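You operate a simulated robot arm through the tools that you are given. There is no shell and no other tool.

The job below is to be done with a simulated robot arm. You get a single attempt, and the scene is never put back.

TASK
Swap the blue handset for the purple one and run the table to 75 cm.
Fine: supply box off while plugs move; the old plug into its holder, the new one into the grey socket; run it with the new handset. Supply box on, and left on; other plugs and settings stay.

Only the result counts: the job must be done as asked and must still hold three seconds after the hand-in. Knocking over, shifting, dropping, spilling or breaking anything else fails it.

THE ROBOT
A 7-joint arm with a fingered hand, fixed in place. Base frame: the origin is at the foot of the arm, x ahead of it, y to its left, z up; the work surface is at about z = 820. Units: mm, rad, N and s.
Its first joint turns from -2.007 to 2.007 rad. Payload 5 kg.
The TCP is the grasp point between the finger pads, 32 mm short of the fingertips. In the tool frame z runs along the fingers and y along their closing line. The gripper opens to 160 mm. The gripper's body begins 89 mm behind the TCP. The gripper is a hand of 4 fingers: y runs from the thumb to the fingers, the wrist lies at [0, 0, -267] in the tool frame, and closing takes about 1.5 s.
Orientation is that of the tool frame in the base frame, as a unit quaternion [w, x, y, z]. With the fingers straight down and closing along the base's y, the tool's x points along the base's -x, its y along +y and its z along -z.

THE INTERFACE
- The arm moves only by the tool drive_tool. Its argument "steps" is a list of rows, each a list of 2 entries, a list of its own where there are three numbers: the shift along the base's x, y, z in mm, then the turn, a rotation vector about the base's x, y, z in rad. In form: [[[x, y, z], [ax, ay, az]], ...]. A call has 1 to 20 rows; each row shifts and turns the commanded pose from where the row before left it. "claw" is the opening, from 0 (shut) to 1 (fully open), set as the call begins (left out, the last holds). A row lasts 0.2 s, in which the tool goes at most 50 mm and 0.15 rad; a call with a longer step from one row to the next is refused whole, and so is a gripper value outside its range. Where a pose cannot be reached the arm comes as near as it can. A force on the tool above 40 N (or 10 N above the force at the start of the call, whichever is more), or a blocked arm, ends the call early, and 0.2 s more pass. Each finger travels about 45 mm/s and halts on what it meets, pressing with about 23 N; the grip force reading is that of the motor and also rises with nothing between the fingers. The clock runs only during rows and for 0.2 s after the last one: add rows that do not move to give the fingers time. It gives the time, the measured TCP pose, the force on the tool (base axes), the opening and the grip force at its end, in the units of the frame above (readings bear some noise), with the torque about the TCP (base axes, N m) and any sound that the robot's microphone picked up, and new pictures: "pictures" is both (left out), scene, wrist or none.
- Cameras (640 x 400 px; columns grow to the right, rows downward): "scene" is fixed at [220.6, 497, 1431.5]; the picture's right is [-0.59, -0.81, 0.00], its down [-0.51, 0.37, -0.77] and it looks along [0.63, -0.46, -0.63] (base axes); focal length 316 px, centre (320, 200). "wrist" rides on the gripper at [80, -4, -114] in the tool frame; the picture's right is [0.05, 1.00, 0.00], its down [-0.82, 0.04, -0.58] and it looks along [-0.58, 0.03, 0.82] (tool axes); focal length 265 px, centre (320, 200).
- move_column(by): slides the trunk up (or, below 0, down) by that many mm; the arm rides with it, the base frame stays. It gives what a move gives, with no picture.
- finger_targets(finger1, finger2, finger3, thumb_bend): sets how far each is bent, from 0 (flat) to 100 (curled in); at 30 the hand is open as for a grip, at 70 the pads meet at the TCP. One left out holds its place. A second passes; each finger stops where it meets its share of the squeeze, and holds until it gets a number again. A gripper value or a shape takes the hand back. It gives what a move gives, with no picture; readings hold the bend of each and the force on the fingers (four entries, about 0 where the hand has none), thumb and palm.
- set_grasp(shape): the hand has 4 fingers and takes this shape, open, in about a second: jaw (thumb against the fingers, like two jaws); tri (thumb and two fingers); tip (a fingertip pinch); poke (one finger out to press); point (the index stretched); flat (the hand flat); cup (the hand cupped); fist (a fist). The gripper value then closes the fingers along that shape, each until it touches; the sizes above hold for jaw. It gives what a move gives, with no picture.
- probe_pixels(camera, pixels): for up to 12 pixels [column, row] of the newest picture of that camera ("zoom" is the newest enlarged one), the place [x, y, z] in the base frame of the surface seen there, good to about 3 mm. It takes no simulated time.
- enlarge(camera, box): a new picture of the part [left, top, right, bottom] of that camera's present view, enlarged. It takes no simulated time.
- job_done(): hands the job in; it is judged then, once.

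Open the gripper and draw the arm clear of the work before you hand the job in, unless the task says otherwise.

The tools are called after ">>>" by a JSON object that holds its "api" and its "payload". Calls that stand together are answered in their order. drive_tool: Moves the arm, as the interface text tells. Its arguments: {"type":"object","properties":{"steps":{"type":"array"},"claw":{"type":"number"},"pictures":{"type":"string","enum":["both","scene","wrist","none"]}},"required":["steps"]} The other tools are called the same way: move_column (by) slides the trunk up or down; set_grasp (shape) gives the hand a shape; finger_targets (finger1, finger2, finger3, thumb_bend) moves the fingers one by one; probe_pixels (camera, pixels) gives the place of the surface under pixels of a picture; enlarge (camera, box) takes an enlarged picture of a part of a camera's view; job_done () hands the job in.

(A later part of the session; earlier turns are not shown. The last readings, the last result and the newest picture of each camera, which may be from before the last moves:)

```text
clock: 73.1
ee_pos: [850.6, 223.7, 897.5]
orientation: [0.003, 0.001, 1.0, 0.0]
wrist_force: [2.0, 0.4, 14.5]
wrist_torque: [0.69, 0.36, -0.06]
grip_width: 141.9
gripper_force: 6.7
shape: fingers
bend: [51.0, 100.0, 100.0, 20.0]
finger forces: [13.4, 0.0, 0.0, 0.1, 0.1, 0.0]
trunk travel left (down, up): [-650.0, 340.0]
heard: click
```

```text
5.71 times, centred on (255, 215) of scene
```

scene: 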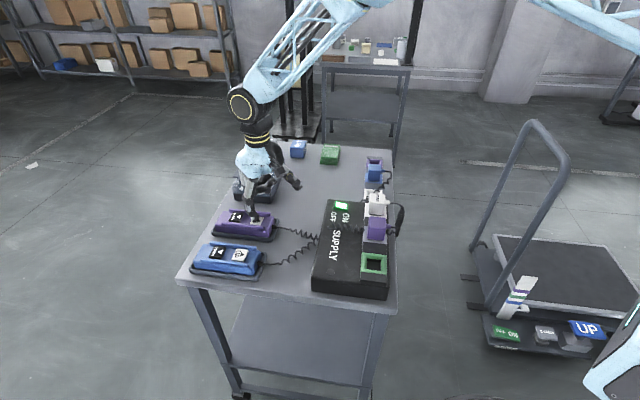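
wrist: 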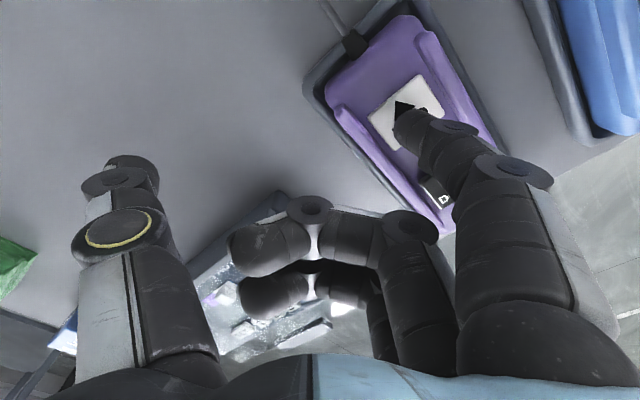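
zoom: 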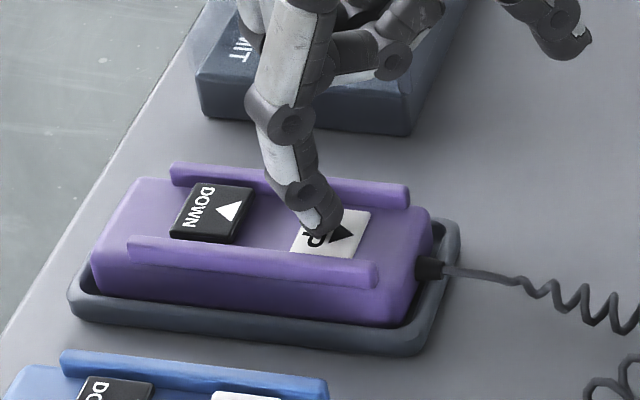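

The key is fully down (13 N, click), yet the pointer still reads 66. I'll hold two more seconds to rule out a slow start.

>>> {"api": "drive_tool", "payload": {"steps": [[[0, 0, 0], [0, 0, 0]], [[0, 0, 0], [0, 0, 0]], [[0, 0, 0], [0, 0, 0]], [[0, 0, 0], [0, 0, 0]], [[0, 0, 0], [0, 0, 0]], [[0, 0, 0], [0, 0, 0]], [[0, 0, 0], [0, 0, 0]], [[0, 0, 0], [0, 0, 0]], [[0, 0, 0], [0, 0, 0]], [[0, 0, 0], [0, 0, 0]]], "pictures": "both"}}

>>> {"api": "enlarge", "payload": {"camera": "scene", "box": [638, 0, 640, 50]}}

>>> {"api": "enlarge", "payload": {"camera": "scene", "box": [320, 180, 420, 300]}}

>>> {"api": "enlarge", "payload": {"camera": "wrist", "box": [180, 180, 380, 370]}}

```text
clock: 75.3
ee_pos: [850.0, 222.2, 896.9]
orientation: [0.004, 0.0, 1.0, 0.001]
wrist_force: [4.9, -1.0, 14.9]
wrist_torque: [0.77, 0.27, -0.23]
grip_width: 142.1
gripper_force: 7.2
shape: fingers
bend: [51.0, 100.0, 100.0, 20.0]
finger forces: [14.4, 0.0, 0.1, 0.0, 0.0, 0.0]
trunk travel left (down, up): [-650.0, 340.0]
```

scene: 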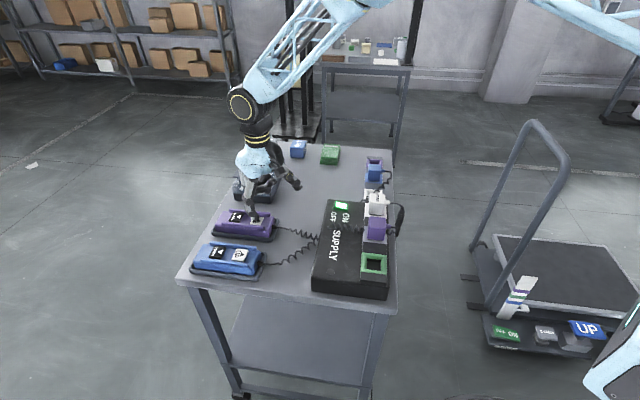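
wrist: 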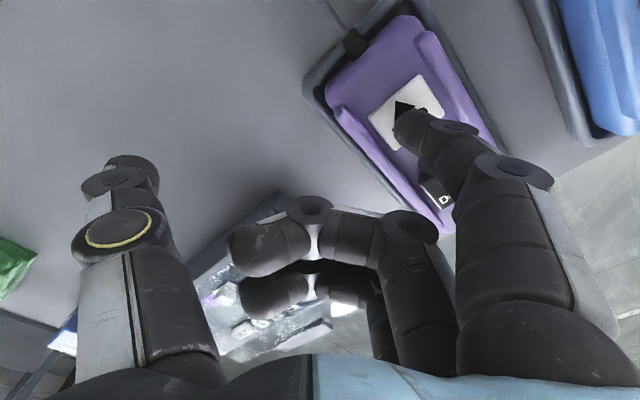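

```text
8.00 times, centred on (639, 25) of scene
```

zoom: 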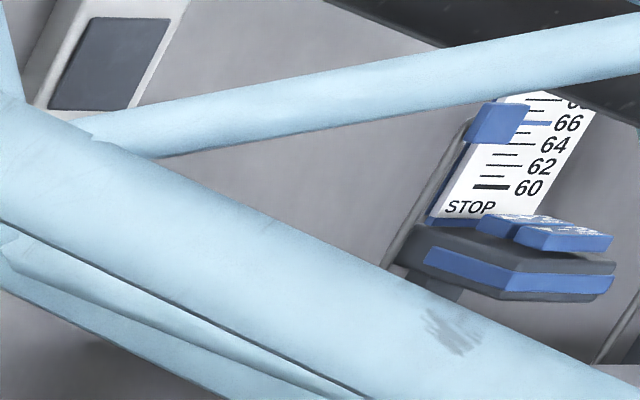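

```text
3.33 times, centred on (370, 240) of scene
```

zoom: 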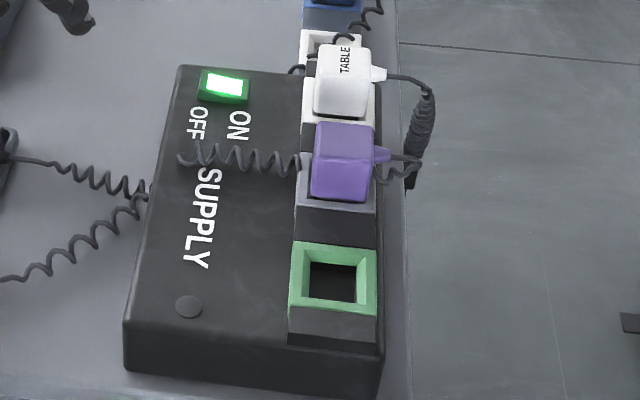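

```text
2.11 times, centred on (280, 275) of wrist
```

zoom: 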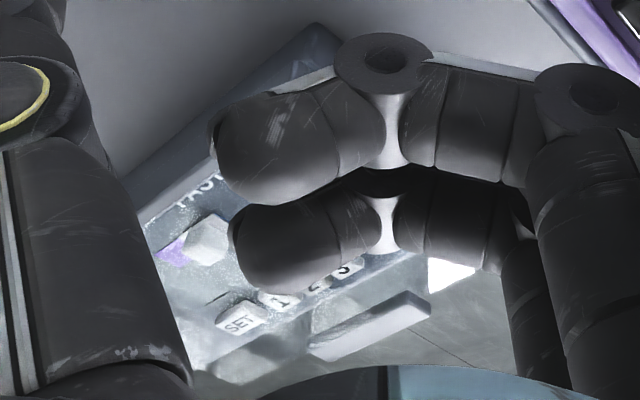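

UP doesn't run the table even when it's held, so after the power cycle the drive probably needs referencing at the STOP marked at the bottom of its scale. I'll lift off and move to the DOWN key.

>>> {"api": "drive_tool", "payload": {"steps": [[[0, 0, 6], [0, 0, 0]], [[0, 0, 14], [0, 0, 0]], [[0, 0, 20], [0, 0, 0]], [[18, 16, 0], [0, 0, 0]], [[18, 16, 0], [0, 0, 0]], [[0, 0, 0], [0, 0, 0]]], "pictures": "both"}}

>>> {"api": "enlarge", "payload": {"camera": "scene", "box": [215, 170, 285, 250]}}

>>> {"api": "probe_pixels", "payload": {"camera": "zoom", "pixels": [[260, 220], [240, 235], [275, 238], [262, 212], [300, 215], [330, 235], [380, 235]]}}

>>> {"api": "enlarge", "payload": {"camera": "wrist", "box": [340, 40, 500, 160]}}

```text
clock: 76.7
ee_pos: [886.7, 256.7, 937.0]
orientation: [0.003, 0.001, 1.0, 0.001]
wrist_force: [-0.3, -0.2, -1.1]
wrist_torque: [-0.02, 0.0, 0.01]
grip_width: 142.3
gripper_force: 0.0
shape: fingers
bend: [50.0, 100.0, 100.0, 20.0]
finger forces: [0.0, 0.0, 0.1, 0.1, 0.0, 0.1]
trunk travel left (down, up): [-650.0, 340.0]
```

scene: 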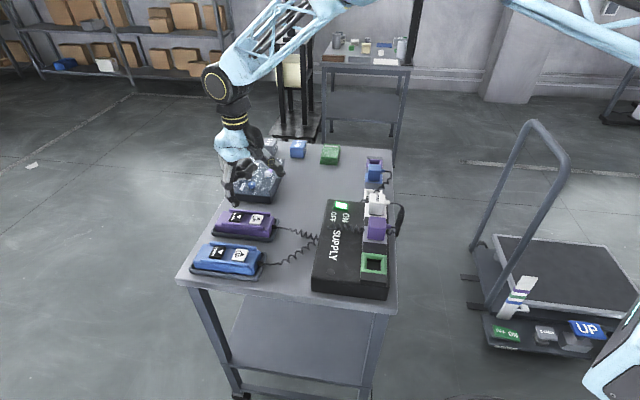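
wrist: 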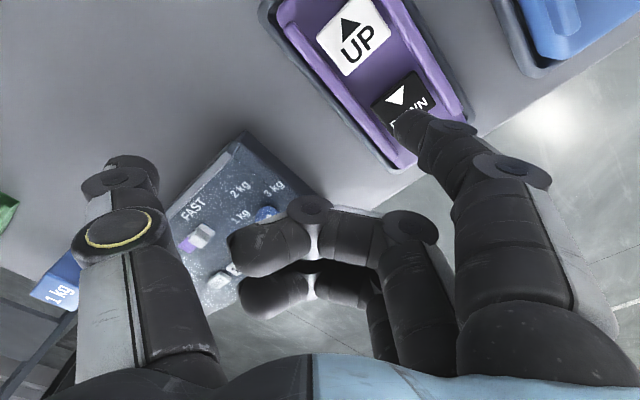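

```text
5.00 times, centred on (250, 210) of scene
```

zoom: 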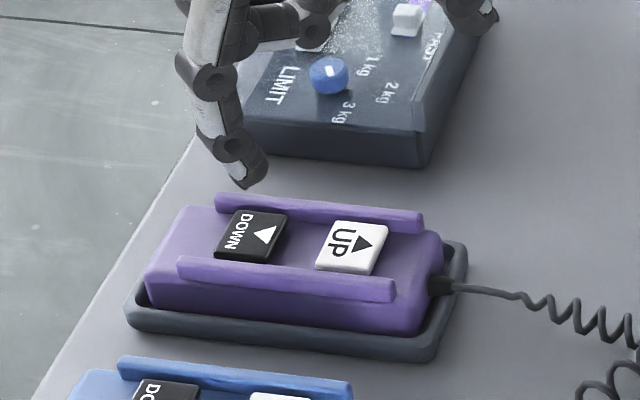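

```text
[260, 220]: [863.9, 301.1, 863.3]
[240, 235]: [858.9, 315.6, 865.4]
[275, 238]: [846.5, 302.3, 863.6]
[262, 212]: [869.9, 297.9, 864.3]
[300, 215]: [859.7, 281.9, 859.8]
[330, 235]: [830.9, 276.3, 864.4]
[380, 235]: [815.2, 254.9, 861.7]
```

```text
3.33 times, centred on (420, 100) of wrist
```

zoom: 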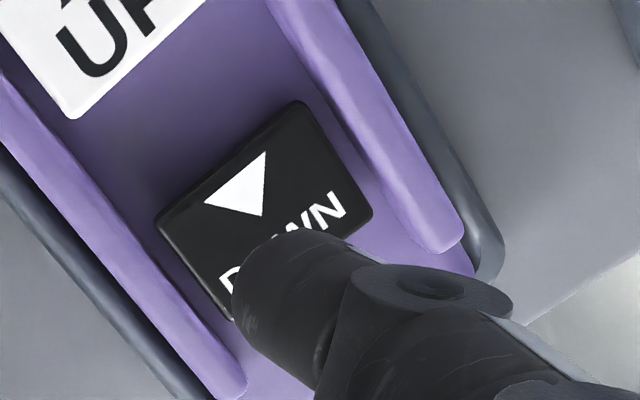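

I'll probe the DOWN key's corners to place the fingertip well.

>>> {"api": "probe_pixels", "payload": {"camera": "zoom", "pixels": [[165, 225], [296, 110], [362, 210], [240, 235], [265, 200], [232, 300], [240, 290], [255, 250], [290, 240]]}}

```text
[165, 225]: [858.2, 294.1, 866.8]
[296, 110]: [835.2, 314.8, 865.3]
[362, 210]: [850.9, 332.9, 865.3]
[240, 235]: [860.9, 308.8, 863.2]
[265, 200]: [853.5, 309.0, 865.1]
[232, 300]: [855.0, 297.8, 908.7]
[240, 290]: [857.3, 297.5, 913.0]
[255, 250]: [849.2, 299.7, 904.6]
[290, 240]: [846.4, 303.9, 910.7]
```

The DOWN key's centre is about (854.5,313.5). I'll shift by (+2.9,+8.1) and press it, holding about half a second to see the response.

>>> {"api": "drive_tool", "payload": {"steps": [[[2.9, 8.1, -10], [0, 0, 0]], [[0, 0, -13], [0, 0, 0]], [[0, 0, -9], [0, 0, 0]], [[0, 0, -2], [0, 0, 0]], [[0, 0, -2], [0, 0, 0]], [[0, 0, -1], [0, 0, 0]], [[0, 0, 0], [0, 0, 0]], [[0, 0, 0], [0, 0, 0]]], "pictures": "both"}}

>>> {"api": "enlarge", "payload": {"camera": "scene", "box": [638, 0, 640, 50]}}

>>> {"api": "enlarge", "payload": {"camera": "scene", "box": [215, 170, 285, 250]}}

>>> {"api": "enlarge", "payload": {"camera": "scene", "box": [638, 0, 640, 150]}}

```text
clock: 78.5
ee_pos: [891.2, 263.6, 900.2]
orientation: [0.004, 0.0, 1.0, 0.0]
wrist_force: [0.4, -0.1, 3.7]
wrist_torque: [0.16, 0.11, -0.02]
grip_width: 142.1
gripper_force: 1.6
shape: fingers
bend: [50.0, 100.0, 100.0, 20.0]
finger forces: [3.4, 0.0, 0.0, 0.0, 0.0, 0.0]
trunk travel left (down, up): [-650.0, 340.0]
heard: click
```

scene: 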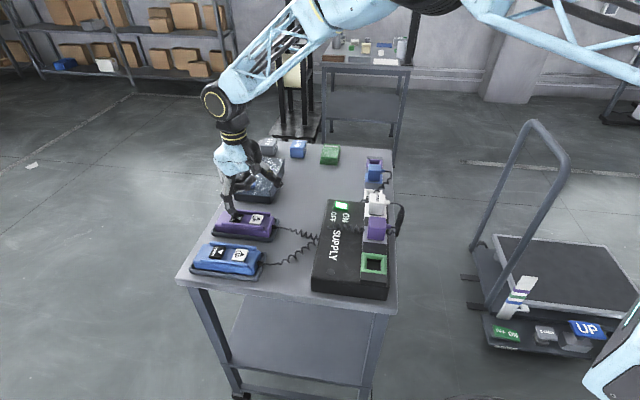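
wrist: 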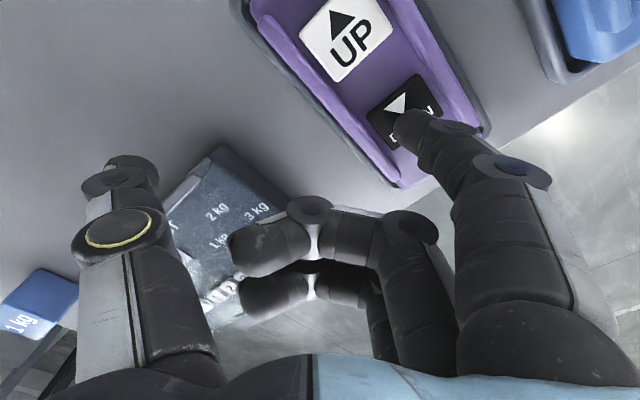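

```text
8.00 times, centred on (639, 25) of scene
```

zoom: 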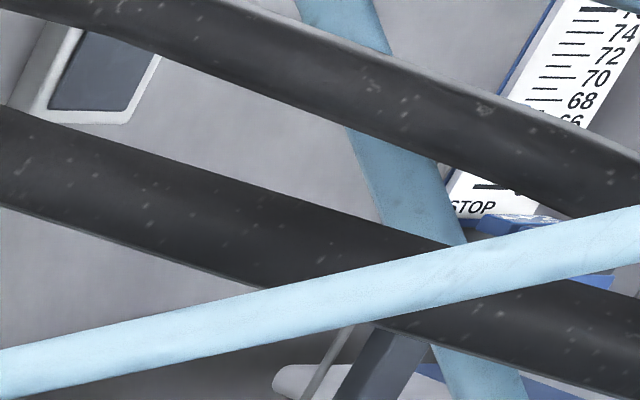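

```text
5.00 times, centred on (250, 210) of scene
```

zoom: 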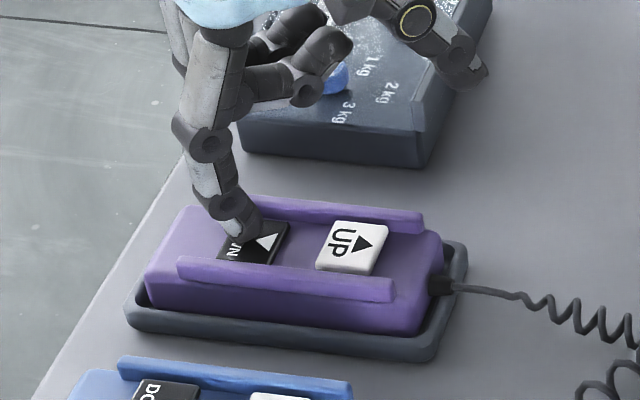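

```text
2.67 times, centred on (639, 75) of scene
```

zoom: 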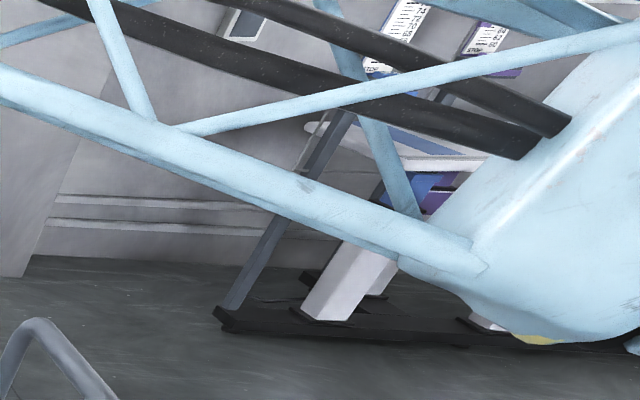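

The key clicked at 3.4 N. The table's left corner is still visible near (290,378) of the 8x zoom. I'll hold one more second and compare.

>>> {"api": "drive_tool", "payload": {"steps": [[[0, 0, 0], [0, 0, 0]], [[0, 0, 0], [0, 0, 0]], [[0, 0, 0], [0, 0, 0]], [[0, 0, 0], [0, 0, 0]], [[0, 0, 0], [0, 0, 0]]], "pictures": "scene"}}

>>> {"api": "enlarge", "payload": {"camera": "scene", "box": [638, 0, 640, 50]}}

>>> {"api": "enlarge", "payload": {"camera": "scene", "box": [638, 0, 640, 150]}}

```text
clock: 79.7
ee_pos: [891.3, 265.1, 899.8]
orientation: [0.004, 0.0, 1.0, 0.0]
wrist_force: [1.1, 0.0, 4.1]
wrist_torque: [0.16, 0.09, 0.0]
grip_width: 142.3
gripper_force: 1.4
shape: fingers
bend: [50.0, 100.0, 100.0, 20.0]
finger forces: [3.6, 0.1, 0.0, 0.1, 0.0, 0.0]
trunk travel left (down, up): [-650.0, 340.0]
```

scene: 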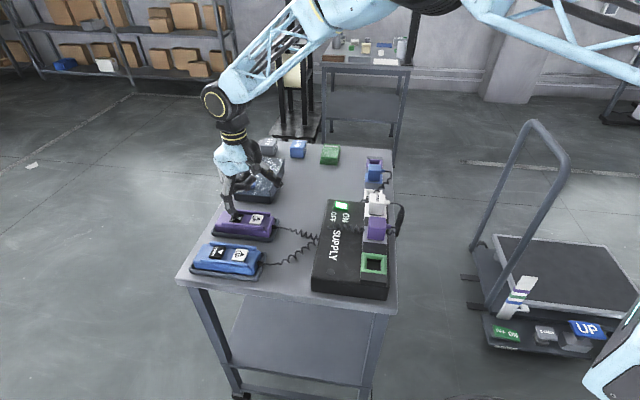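

```text
8.00 times, centred on (639, 25) of scene
```

zoom: 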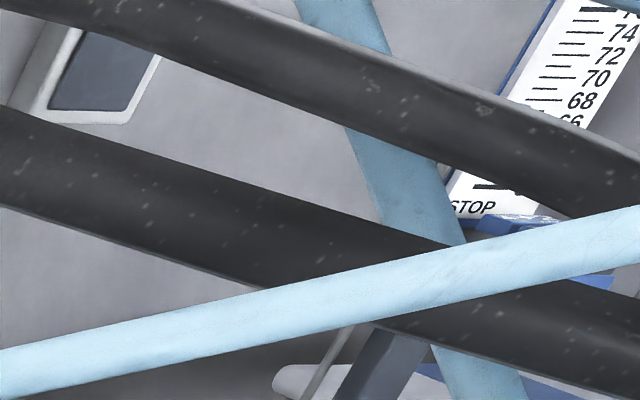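

```text
2.67 times, centred on (639, 75) of scene
```

zoom: 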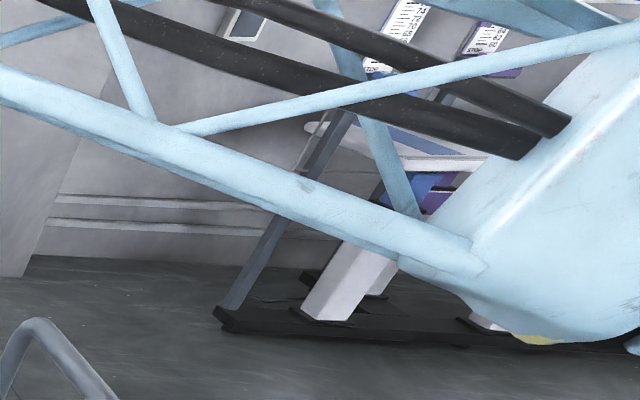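

Nothing has moved yet. I'll keep holding DOWN for four more seconds, since a drive may take a while to wake up or reset.

>>> {"api": "drive_tool", "payload": {"steps": [[[0, 0, -0.5], [0, 0, 0]], [[0, 0, -0.5], [0, 0, 0]], [[0, 0, 0], [0, 0, 0]], [[0, 0, 0], [0, 0, 0]], [[0, 0, 0], [0, 0, 0]], [[0, 0, 0], [0, 0, 0]], [[0, 0, 0], [0, 0, 0]], [[0, 0, 0], [0, 0, 0]], [[0, 0, 0], [0, 0, 0]], [[0, 0, 0], [0, 0, 0]], [[0, 0, 0], [0, 0, 0]], [[0, 0, 0], [0, 0, 0]], [[0, 0, 0], [0, 0, 0]], [[0, 0, 0], [0, 0, 0]], [[0, 0, 0], [0, 0, 0]], [[0, 0, 0], [0, 0, 0]], [[0, 0, 0], [0, 0, 0]], [[0, 0, 0], [0, 0, 0]], [[0, 0, 0], [0, 0, 0]], [[0, 0, 0], [0, 0, 0]]], "pictures": "scene"}}

>>> {"api": "enlarge", "payload": {"camera": "scene", "box": [638, 0, 640, 50]}}

>>> {"api": "enlarge", "payload": {"camera": "scene", "box": [638, 0, 640, 150]}}

```text
clock: 83.9
ee_pos: [889.8, 264.8, 898.6]
orientation: [0.003, 0.0, 1.0, 0.0]
wrist_force: [0.3, 0.8, 5.6]
wrist_torque: [0.31, 0.19, -0.01]
grip_width: 142.5
gripper_force: 2.9
shape: fingers
bend: [50.0, 100.0, 100.0, 20.0]
finger forces: [5.5, 0.1, 0.0, 0.1, 0.0, 0.0]
trunk travel left (down, up): [-650.0, 340.0]
```

scene: 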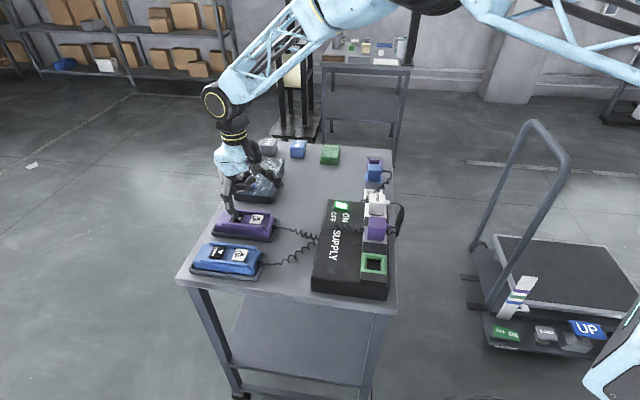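

```text
8.00 times, centred on (639, 25) of scene
```

zoom: 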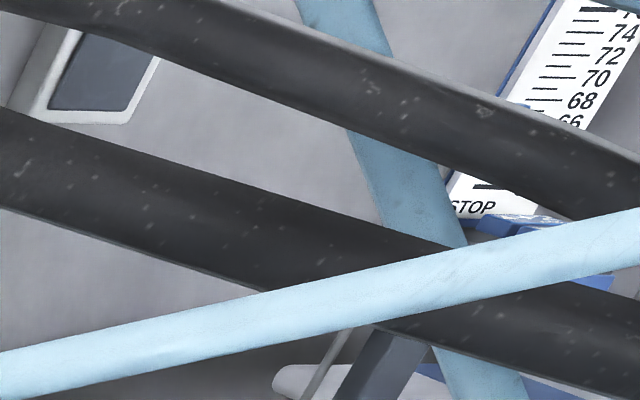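

```text
2.67 times, centred on (639, 75) of scene
```

zoom: 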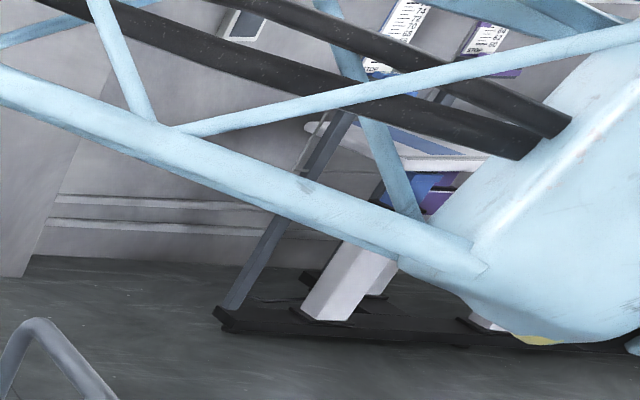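

Neither scale has moved. I'll check whether something else in the scene, such as the lift cart on the right, has responded.

>>> {"api": "enlarge", "payload": {"camera": "scene", "box": [490, 260, 570, 340]}}

>>> {"api": "enlarge", "payload": {"camera": "scene", "box": [460, 220, 640, 380]}}

>>> {"api": "enlarge", "payload": {"camera": "scene", "box": [0, 398, 638, 400]}}

>>> {"api": "enlarge", "payload": {"camera": "scene", "box": [0, 0, 2, 398]}}

```text
5.00 times, centred on (530, 300) of scene
```

zoom: 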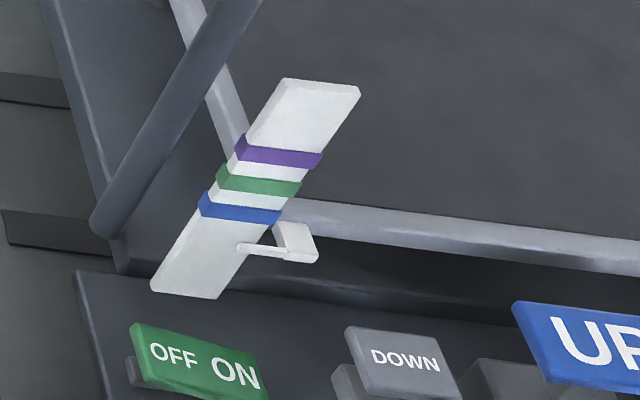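

```text
2.50 times, centred on (550, 300) of scene
```

zoom: 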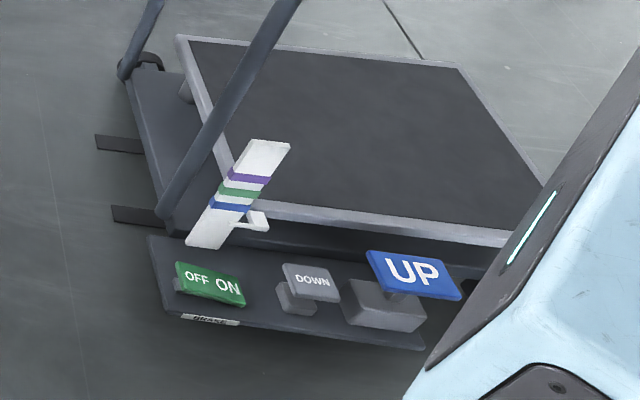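

```text
1.00 times, centred on (319, 399) of scene (not enlarged: the box is as wide or as high as the picture)
```

zoom: 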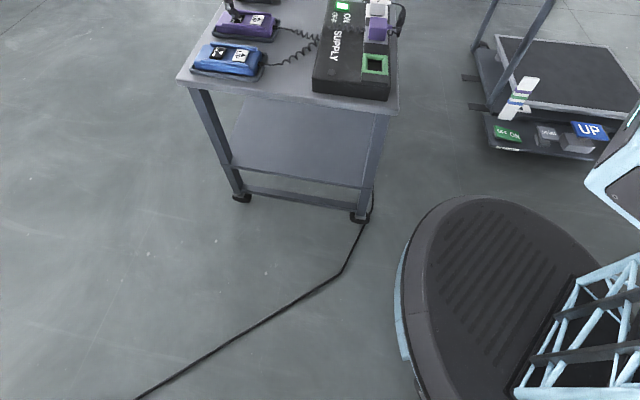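

```text
1.01 times, centred on (1, 199) of scene (not enlarged: the box is as wide or as high as the picture)
```

zoom: 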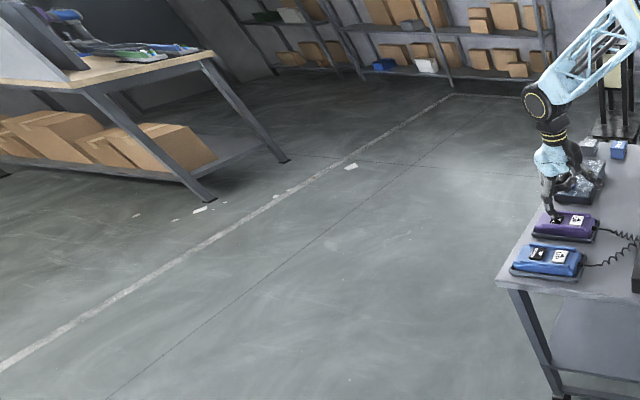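

A black cable on the floor leads from the work table toward +y, out of the scene camera's view, so the table being driven may be there and not the scales on the far wall. I'll release DOWN at once and turn the wrist camera that way.

>>> {"api": "drive_tool", "payload": {"steps": [[[0, 0, 8], [0, 0, 0]], [[0, 0, 30], [0, 0, 0]], [[0, 0, 45], [0, 0, 0]], [[0, 0, 45], [0, 0, 0]], [[-30, 0, 30], [0, 0, 0]], [[-30, 0, 30], [0, 0, 0]], [[-30, 0, 30], [0, 0, 0]]], "pictures": "both"}}

>>> {"api": "enlarge", "payload": {"camera": "wrist", "box": [638, 0, 640, 398]}}

>>> {"api": "enlarge", "payload": {"camera": "scene", "box": [0, 240, 2, 400]}}

```text
clock: 85.5
ee_pos: [797.3, 264.7, 1116.9]
orientation: [0.004, 0.0, 1.0, 0.001]
wrist_force: [0.0, 0.2, 0.5]
wrist_torque: [0.01, -0.03, -0.02]
grip_width: 142.0
gripper_force: 0.0
shape: fingers
bend: [50.0, 100.0, 100.0, 20.0]
finger forces: [0.1, 0.1, 0.0, 0.0, 0.0, 0.0]
trunk travel left (down, up): [-650.0, 340.0]
```

scene: 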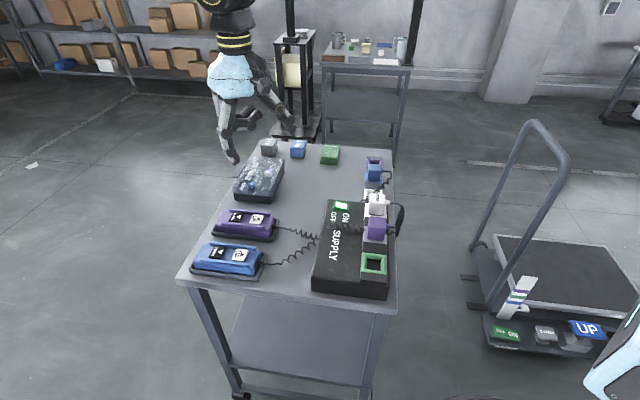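
wrist: 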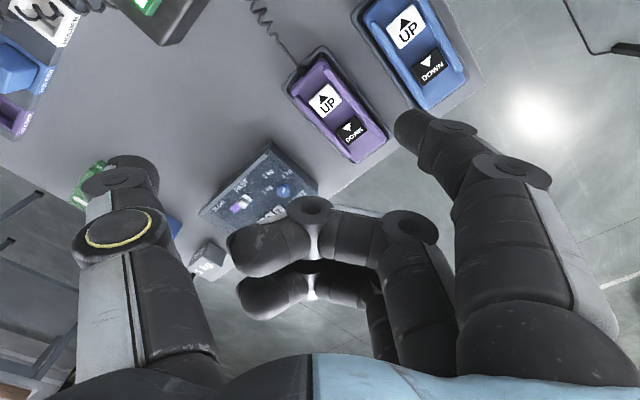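

```text
1.01 times, centred on (639, 199) of wrist (not enlarged: the box is as wide or as high as the picture)
```

zoom: 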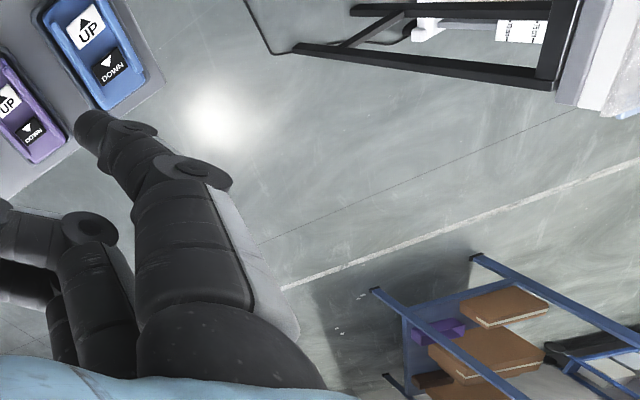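

```text
2.50 times, centred on (1, 320) of scene
```

zoom: 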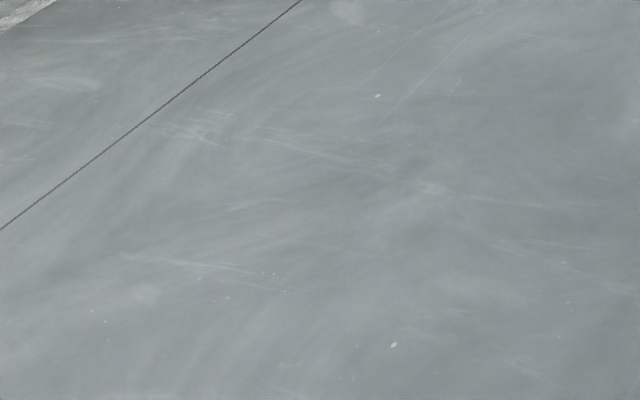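

There it is: a white column with a scale on a black base, upper right in the extended wrist view around (515,30). I'll zoom in there and probe it.

>>> {"api": "enlarge", "payload": {"camera": "wrist", "box": [638, 0, 640, 200]}}

>>> {"api": "probe_pixels", "payload": {"camera": "zoom", "pixels": [[320, 90], [600, 150], [450, 60], [560, 90], [200, 80], [630, 60]]}}

>>> {"api": "enlarge", "payload": {"camera": "wrist", "box": [638, 0, 640, 110]}}

```text
2.00 times, centred on (639, 100) of wrist
```

zoom: 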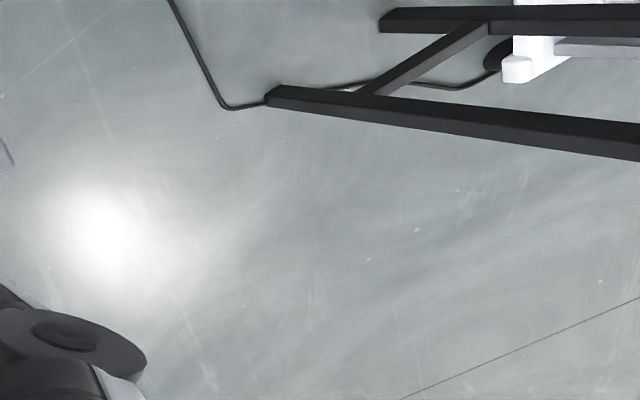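

```text
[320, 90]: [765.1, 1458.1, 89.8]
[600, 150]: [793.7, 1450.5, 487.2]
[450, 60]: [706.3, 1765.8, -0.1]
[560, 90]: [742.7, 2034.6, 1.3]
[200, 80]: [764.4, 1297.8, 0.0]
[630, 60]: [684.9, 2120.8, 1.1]
```

```text
3.64 times, centred on (639, 55) of wrist
```

zoom: 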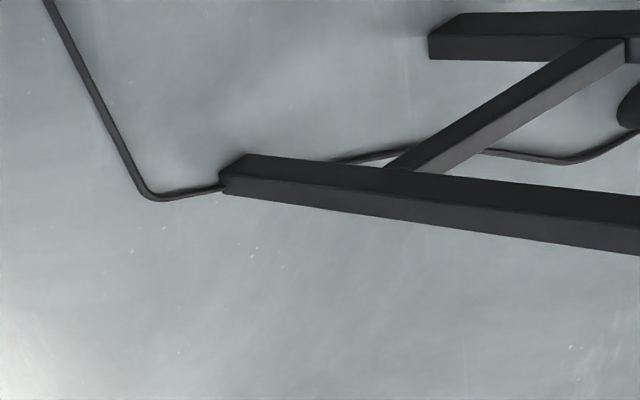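

The driven table stands at about (700–800, 1450–2100+) on the robot's left. I'll swing the hand back and yaw it by 90° so that its camera looks toward +y.

>>> {"api": "drive_tool", "payload": {"steps": [[[-18, -1.5, 5], [0, 0, 0.1428]], [[-18, -1.5, 5], [0, 0, 0.1428]], [[-18, -1.5, 5], [0, 0, 0.1428]], [[-18, -1.5, 5], [0, 0, 0.1428]], [[-18, -1.5, 5], [0, 0, 0.1428]], [[-18, -1.5, 5], [0, 0, 0.1428]], [[-18, -1.5, 5], [0, 0, 0.1428]], [[-18, -1.5, 5], [0, 0, 0.1428]], [[-18, -1.5, 5], [0, 0, 0.1428]], [[-18, -1.5, 5], [0, 0, 0.1428]], [[-18, -1.5, 5], [0, 0, 0.1428]], [[0, 0, 0], [0, 0, 0]]], "pictures": "both"}}

>>> {"api": "enlarge", "payload": {"camera": "wrist", "box": [0, 398, 638, 400]}}

```text
clock: 88.1
ee_pos: [601.8, 247.4, 1170.4]
orientation: [-0.002, 0.708, -0.706, -0.002]
wrist_force: [-0.9, -0.1, 0.4]
wrist_torque: [-0.02, 0.0, 0.03]
grip_width: 142.2
gripper_force: 0.1
shape: fingers
bend: [50.0, 100.0, 100.0, 20.0]
finger forces: [0.0, 0.0, 0.0, 0.0, 0.0, 0.0]
trunk travel left (down, up): [-650.0, 340.0]
```

scene: 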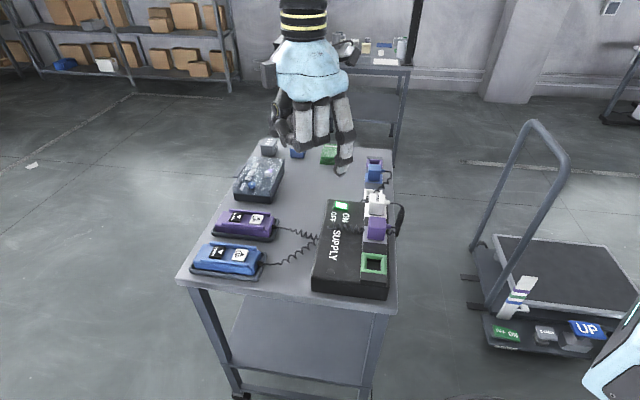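
wrist: 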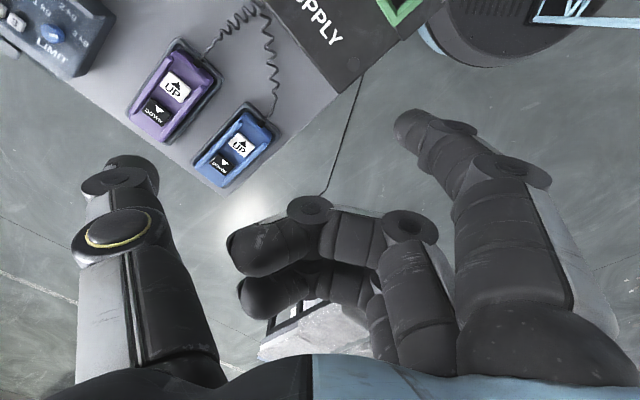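

```text
1.00 times, centred on (319, 399) of wrist (not enlarged: the box is as wide or as high as the picture)
```

zoom: 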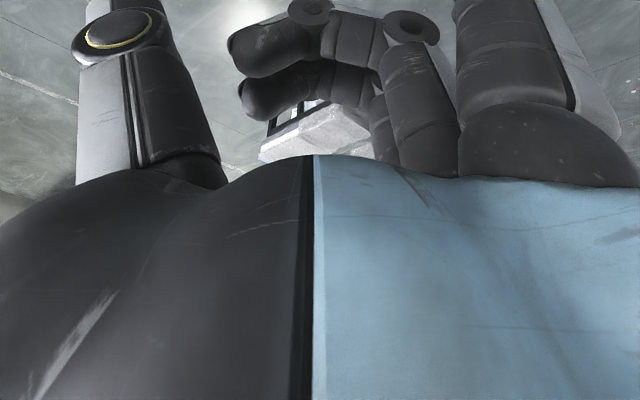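

The table shows between the fingers at about (320,320). I'll open the hand so it hides less and tilt it up to look at the table.

>>> {"api": "set_grasp", "payload": {"shape": "jaw"}}

>>> {"api": "drive_tool", "payload": {"steps": [[[0, 0, 5], [0.13, 0, 0]], [[0, 0, 5], [0.13, 0, 0]], [[0, 0, 5], [0.13, 0, 0]], [[0, 0, 5], [0.13, 0, 0]], [[0, 0, 5], [0.13, 0, 0]], [[0, 0, 0], [0, 0, 0]]], "pictures": "both"}}

```text
clock: 89.0
ee_pos: [601.1, 247.8, 1170.6]
orientation: [0.002, -0.706, 0.708, 0.004]
wrist_force: [-0.9, -0.2, -0.4]
wrist_torque: [0.02, 0.0, 0.01]
grip_width: 143.6
gripper_force: 0.1
shape: jaw
bend: [48.0, 48.0, 48.0, 44.0]
finger forces: [0.0, 0.1, 0.0, 0.1, 0.0, 0.0]
trunk travel left (down, up): [-650.0, 340.0]
```

```text
clock: 90.4
ee_pos: [601.8, 250.2, 1196.7]
orientation: [0.228, -0.669, 0.67, 0.228]
wrist_force: [0.8, -0.7, 0.5]
wrist_torque: [-0.03, 0.02, -0.02]
grip_width: 159.7
gripper_force: 0.1
shape: jaw
bend: [30.0, 30.0, 30.0, 30.0]
finger forces: [0.0, 0.1, 0.0, 0.1, 0.1, 0.0]
trunk travel left (down, up): [-650.0, 340.0]
```

scene: 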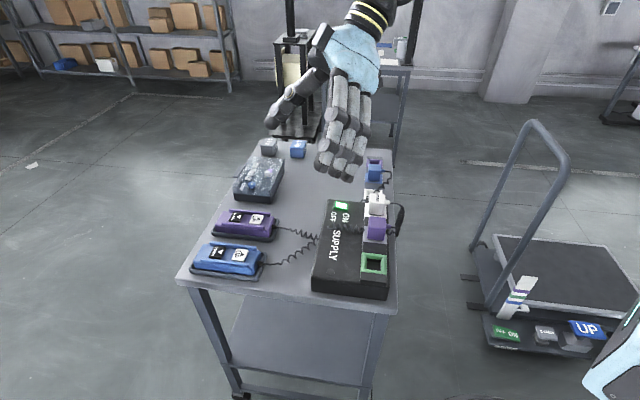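
wrist: 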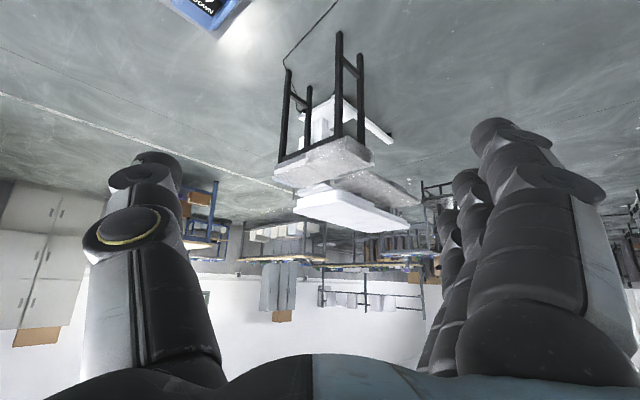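

The table is now in view (upside down) around (335,150). I'll zoom in on it.

>>> {"api": "enlarge", "payload": {"camera": "wrist", "box": [250, 20, 450, 240]}}

>>> {"api": "enlarge", "payload": {"camera": "wrist", "box": [280, 80, 400, 160]}}

>>> {"api": "enlarge", "payload": {"camera": "wrist", "box": [280, 150, 430, 250]}}

```text
1.82 times, centred on (350, 130) of wrist
```

zoom: 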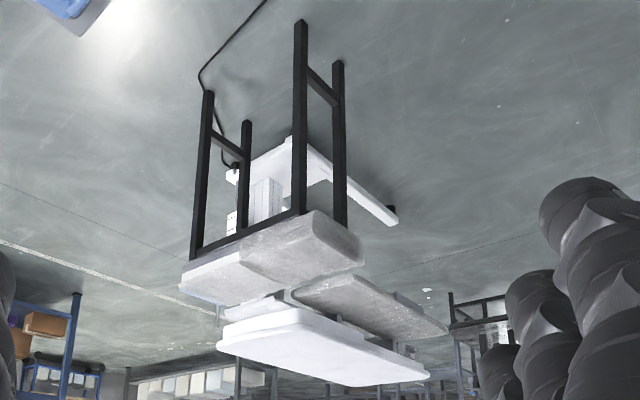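

```text
5.00 times, centred on (340, 120) of wrist
```

zoom: 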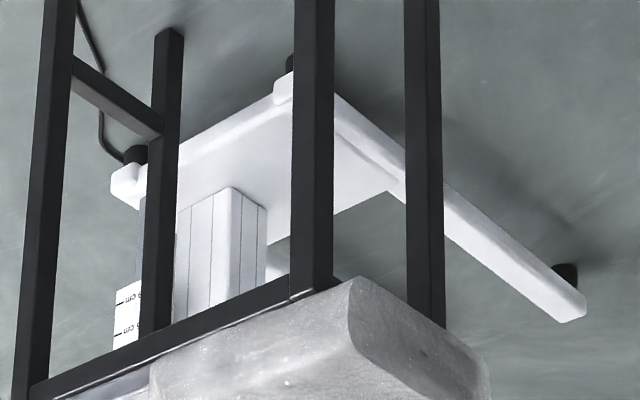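

```text
4.00 times, centred on (355, 200) of wrist
```

zoom: 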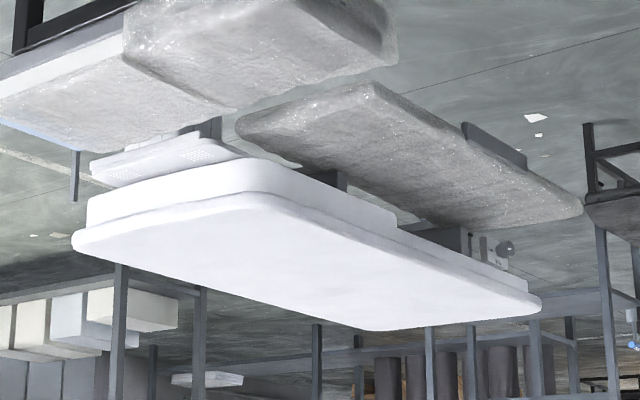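

It's a padded table on a white telescopic column with a cm scale, partly hidden behind a black stand. I'll probe the geometry to choose a better viewpoint.

>>> {"api": "probe_pixels", "payload": {"camera": "zoom", "pixels": [[300, 270], [200, 230], [520, 310], [150, 40], [330, 130], [500, 190], [190, 150], [440, 30], [120, 160]]}}

>>> {"api": "enlarge", "payload": {"camera": "wrist", "box": [290, 120, 350, 160]}}

>>> {"api": "probe_pixels", "payload": {"camera": "zoom", "pixels": [[200, 280], [320, 140], [330, 200], [280, 60], [420, 160], [180, 200], [80, 100], [300, 390], [190, 330]]}}

```text
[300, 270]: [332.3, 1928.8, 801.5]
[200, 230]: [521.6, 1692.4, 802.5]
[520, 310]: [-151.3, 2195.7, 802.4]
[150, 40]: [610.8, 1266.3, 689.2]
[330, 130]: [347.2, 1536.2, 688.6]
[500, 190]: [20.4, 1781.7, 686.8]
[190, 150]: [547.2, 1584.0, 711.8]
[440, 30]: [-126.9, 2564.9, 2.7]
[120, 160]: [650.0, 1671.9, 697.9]
```

```text
10.00 times, centred on (320, 140) of wrist
```

zoom: 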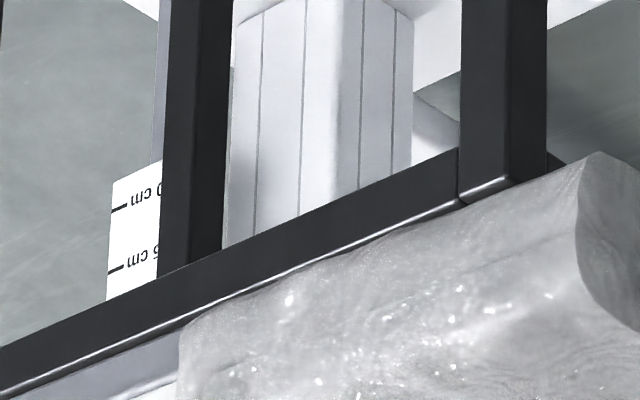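

```text
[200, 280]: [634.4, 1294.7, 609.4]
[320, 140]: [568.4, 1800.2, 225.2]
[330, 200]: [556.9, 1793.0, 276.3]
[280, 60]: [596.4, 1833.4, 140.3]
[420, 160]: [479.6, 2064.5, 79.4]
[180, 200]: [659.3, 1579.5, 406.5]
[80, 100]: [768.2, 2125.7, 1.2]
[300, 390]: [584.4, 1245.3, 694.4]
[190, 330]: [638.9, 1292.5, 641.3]
```

I'll probe the scale strip itself to know where it stands.

>>> {"api": "probe_pixels", "payload": {"camera": "zoom", "pixels": [[118, 240], [150, 195], [118, 190], [120, 290], [140, 275], [160, 100], [60, 330], [240, 40], [400, 100], [500, 100], [560, 155]]}}

>>> {"api": "enlarge", "payload": {"camera": "wrist", "box": [296, 134, 316, 148]}}

```text
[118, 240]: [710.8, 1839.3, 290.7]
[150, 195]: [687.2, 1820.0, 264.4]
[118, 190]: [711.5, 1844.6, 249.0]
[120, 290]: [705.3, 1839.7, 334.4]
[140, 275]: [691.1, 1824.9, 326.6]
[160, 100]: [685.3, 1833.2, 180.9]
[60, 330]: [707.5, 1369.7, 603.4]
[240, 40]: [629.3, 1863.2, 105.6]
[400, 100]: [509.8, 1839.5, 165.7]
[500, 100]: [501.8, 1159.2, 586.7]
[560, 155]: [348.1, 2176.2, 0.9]
```

```text
16.00 times, centred on (306, 141) of wrist
```

zoom: 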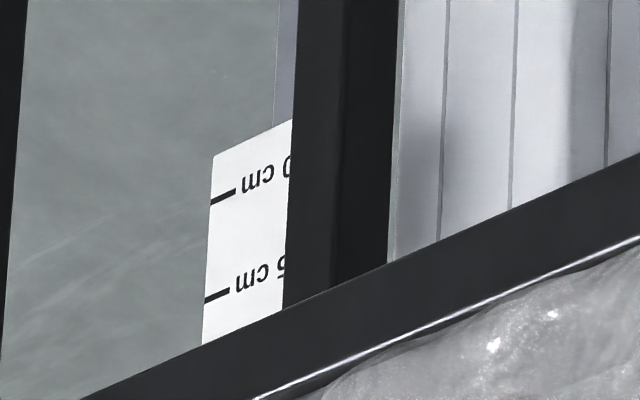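

The scale plate stands at about (700,1835), z from 245 upward, facing roughly toward −y/+x. I'll move the camera toward +x, so the line of sight passes the black stand.

>>> {"api": "drive_tool", "payload": {"steps": [[[31, 18.5, -12], [0, 0, 0]], [[31, 18.5, -12], [0, 0, 0]], [[31, 18.5, -12], [0, 0, 0]], [[31, 18.5, -12], [0, 0, 0]], [[31, 18.5, -12], [0, 0, 0]], [[31, 18.5, -12], [0, 0, 0]], [[31, 18.5, -12], [0, 0, 0]], [[31, 18.5, -12], [0, 0, 0]], [[0, 0, 0], [0, 0, 0]]], "pictures": "both"}}

>>> {"api": "enlarge", "payload": {"camera": "wrist", "box": [250, 20, 450, 240]}}

```text
clock: 92.4
ee_pos: [849.7, 394.9, 1098.9]
orientation: [0.227, -0.669, 0.67, 0.227]
wrist_force: [-0.2, 0.6, 0.8]
wrist_torque: [0.02, 0.02, -0.03]
grip_width: 159.7
gripper_force: 0.1
shape: jaw
bend: [30.0, 30.0, 30.0, 30.0]
finger forces: [0.0, 0.1, 0.0, 0.1, 0.1, 0.1]
trunk travel left (down, up): [-650.0, 340.0]
```

scene: 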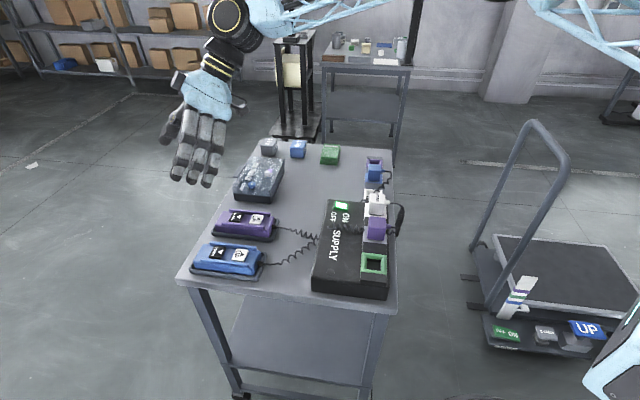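
wrist: 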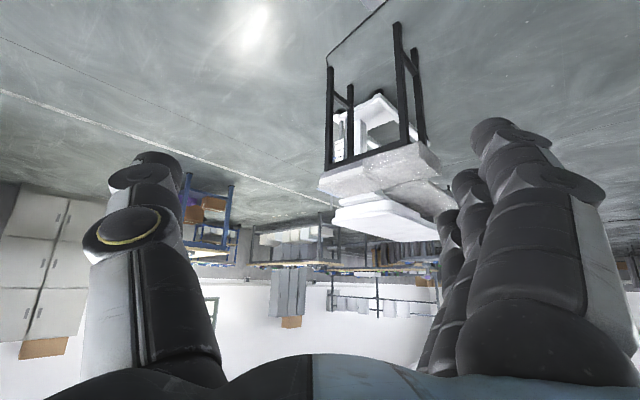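

```text
1.82 times, centred on (350, 130) of wrist
```

zoom: 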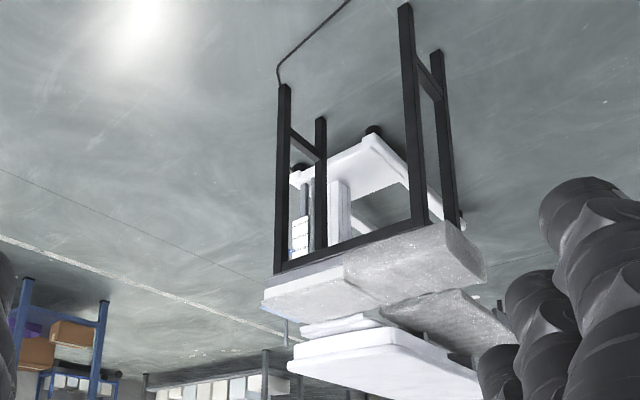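

The scale plate now shows between the stand's legs at zoom (300,238). I'll zoom in strongly on it.

>>> {"api": "enlarge", "payload": {"camera": "wrist", "box": [312, 120, 362, 176]}}

>>> {"api": "enlarge", "payload": {"camera": "wrist", "box": [328, 138, 354, 158]}}

```text
7.14 times, centred on (337, 148) of wrist
```

zoom: 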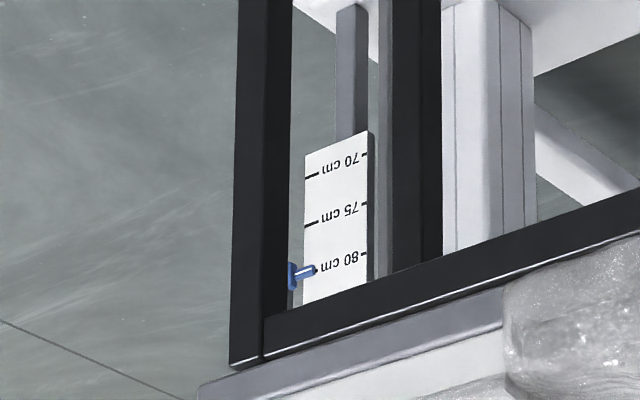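

```text
16.00 times, centred on (341, 148) of wrist
```

zoom: 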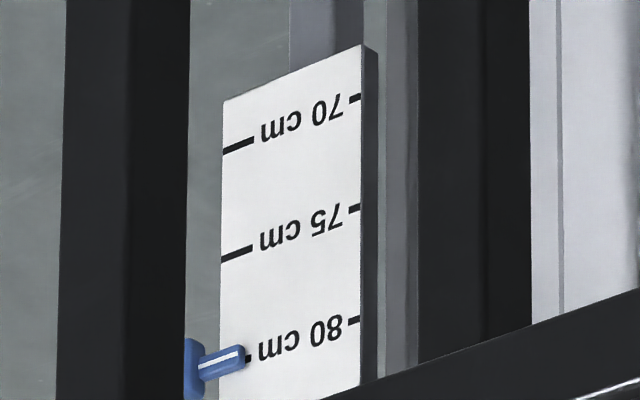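

Now I can read it: marks at 70, 75 and 80 cm, with the blue pointer at about 80 cm, so this is the driven table and it must go down 5 cm. I'll keep this tilted view, form the pointing index, and move toward the DOWN key so I can watch the scale while pressing.

>>> {"api": "finger_targets", "payload": {"finger1": 50, "finger2": 100, "finger3": 100, "thumb_bend": 20}}

>>> {"api": "drive_tool", "payload": {"steps": [[[13, -20, -22], [0.1, 0, 0]], [[13, -20, -22], [0, 0, 0]], [[14, -20, -22], [0, 0, 0]], [[14, -21, -22], [0, 0, 0]], [[0, 0, 0], [0, 0, 0]]], "pictures": "both"}}

>>> {"api": "enlarge", "payload": {"camera": "wrist", "box": [310, 90, 390, 170]}}

>>> {"api": "enlarge", "payload": {"camera": "scene", "box": [180, 120, 290, 250]}}

```text
clock: 93.4
ee_pos: [849.3, 395.7, 1098.3]
orientation: [0.227, -0.669, 0.67, 0.229]
wrist_force: [0.1, 0.2, -0.2]
wrist_torque: [0.01, -0.02, -0.01]
grip_width: 142.5
gripper_force: 0.1
shape: fingers
bend: [50.0, 100.0, 100.0, 20.0]
finger forces: [0.0, 0.0, 0.0, 0.0, 0.0, 0.0]
trunk travel left (down, up): [-650.0, 340.0]
```

```text
clock: 94.6
ee_pos: [903.5, 315.6, 1013.4]
orientation: [0.261, -0.657, 0.657, 0.261]
wrist_force: [-0.3, -0.1, 0.3]
wrist_torque: [-0.01, 0.0, -0.01]
grip_width: 142.4
gripper_force: 0.0
shape: fingers
bend: [50.0, 100.0, 100.0, 20.0]
finger forces: [0.0, 0.1, 0.0, 0.0, 0.0, 0.1]
trunk travel left (down, up): [-650.0, 340.0]
```

scene: 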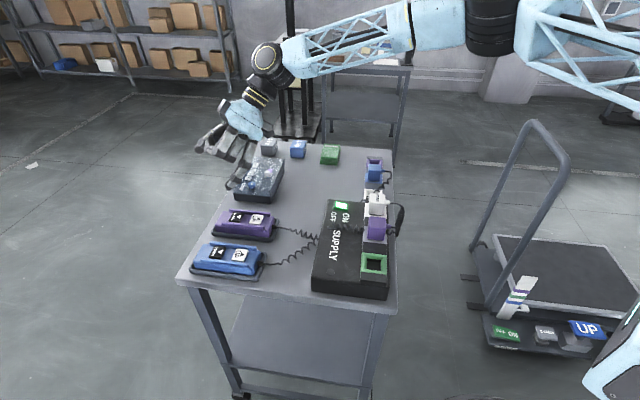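
wrist: 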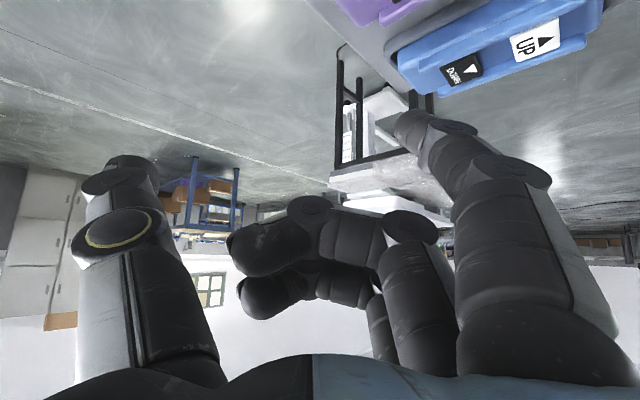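

```text
5.00 times, centred on (350, 130) of wrist
```

zoom: 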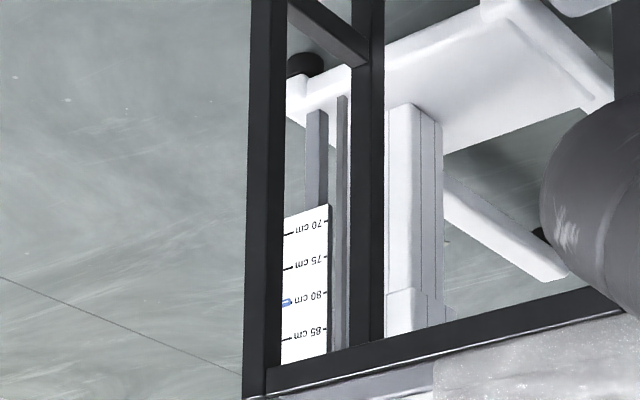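

```text
3.08 times, centred on (235, 185) of scene
```

zoom: 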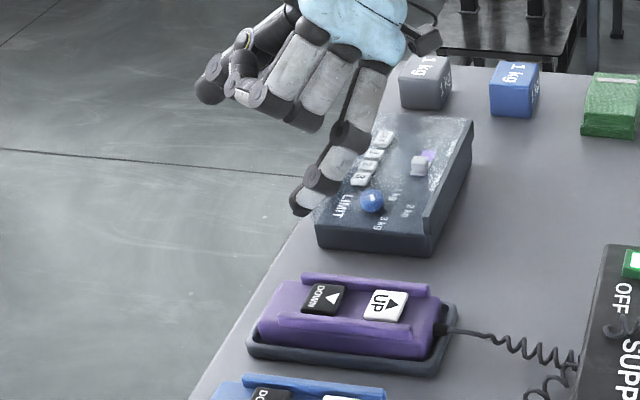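

I can now read 70, 75, 80 and 85 with the pointer just at 80. I'll probe the fingertip to check where it is relative to the DOWN key at (854.5,313.5,865.5).

>>> {"api": "probe_pixels", "payload": {"camera": "zoom", "pixels": [[300, 208], [297, 200], [305, 205], [310, 195], [322, 180], [325, 298], [385, 305], [265, 100], [210, 95], [350, 140]]}}

>>> {"api": "probe_pixels", "payload": {"camera": "wrist", "pixels": [[396, 125], [400, 115], [410, 110], [400, 135], [110, 165]]}}

```text
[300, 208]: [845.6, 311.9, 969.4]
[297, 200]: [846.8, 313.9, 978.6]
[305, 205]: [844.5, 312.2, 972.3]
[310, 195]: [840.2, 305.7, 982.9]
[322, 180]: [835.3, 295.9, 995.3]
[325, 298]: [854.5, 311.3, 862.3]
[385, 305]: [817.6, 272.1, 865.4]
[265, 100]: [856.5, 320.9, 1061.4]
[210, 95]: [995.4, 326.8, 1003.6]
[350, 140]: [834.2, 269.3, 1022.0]
```

```text
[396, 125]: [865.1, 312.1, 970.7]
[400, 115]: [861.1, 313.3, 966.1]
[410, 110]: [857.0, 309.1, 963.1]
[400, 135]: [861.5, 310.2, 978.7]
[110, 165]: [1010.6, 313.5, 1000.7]
```

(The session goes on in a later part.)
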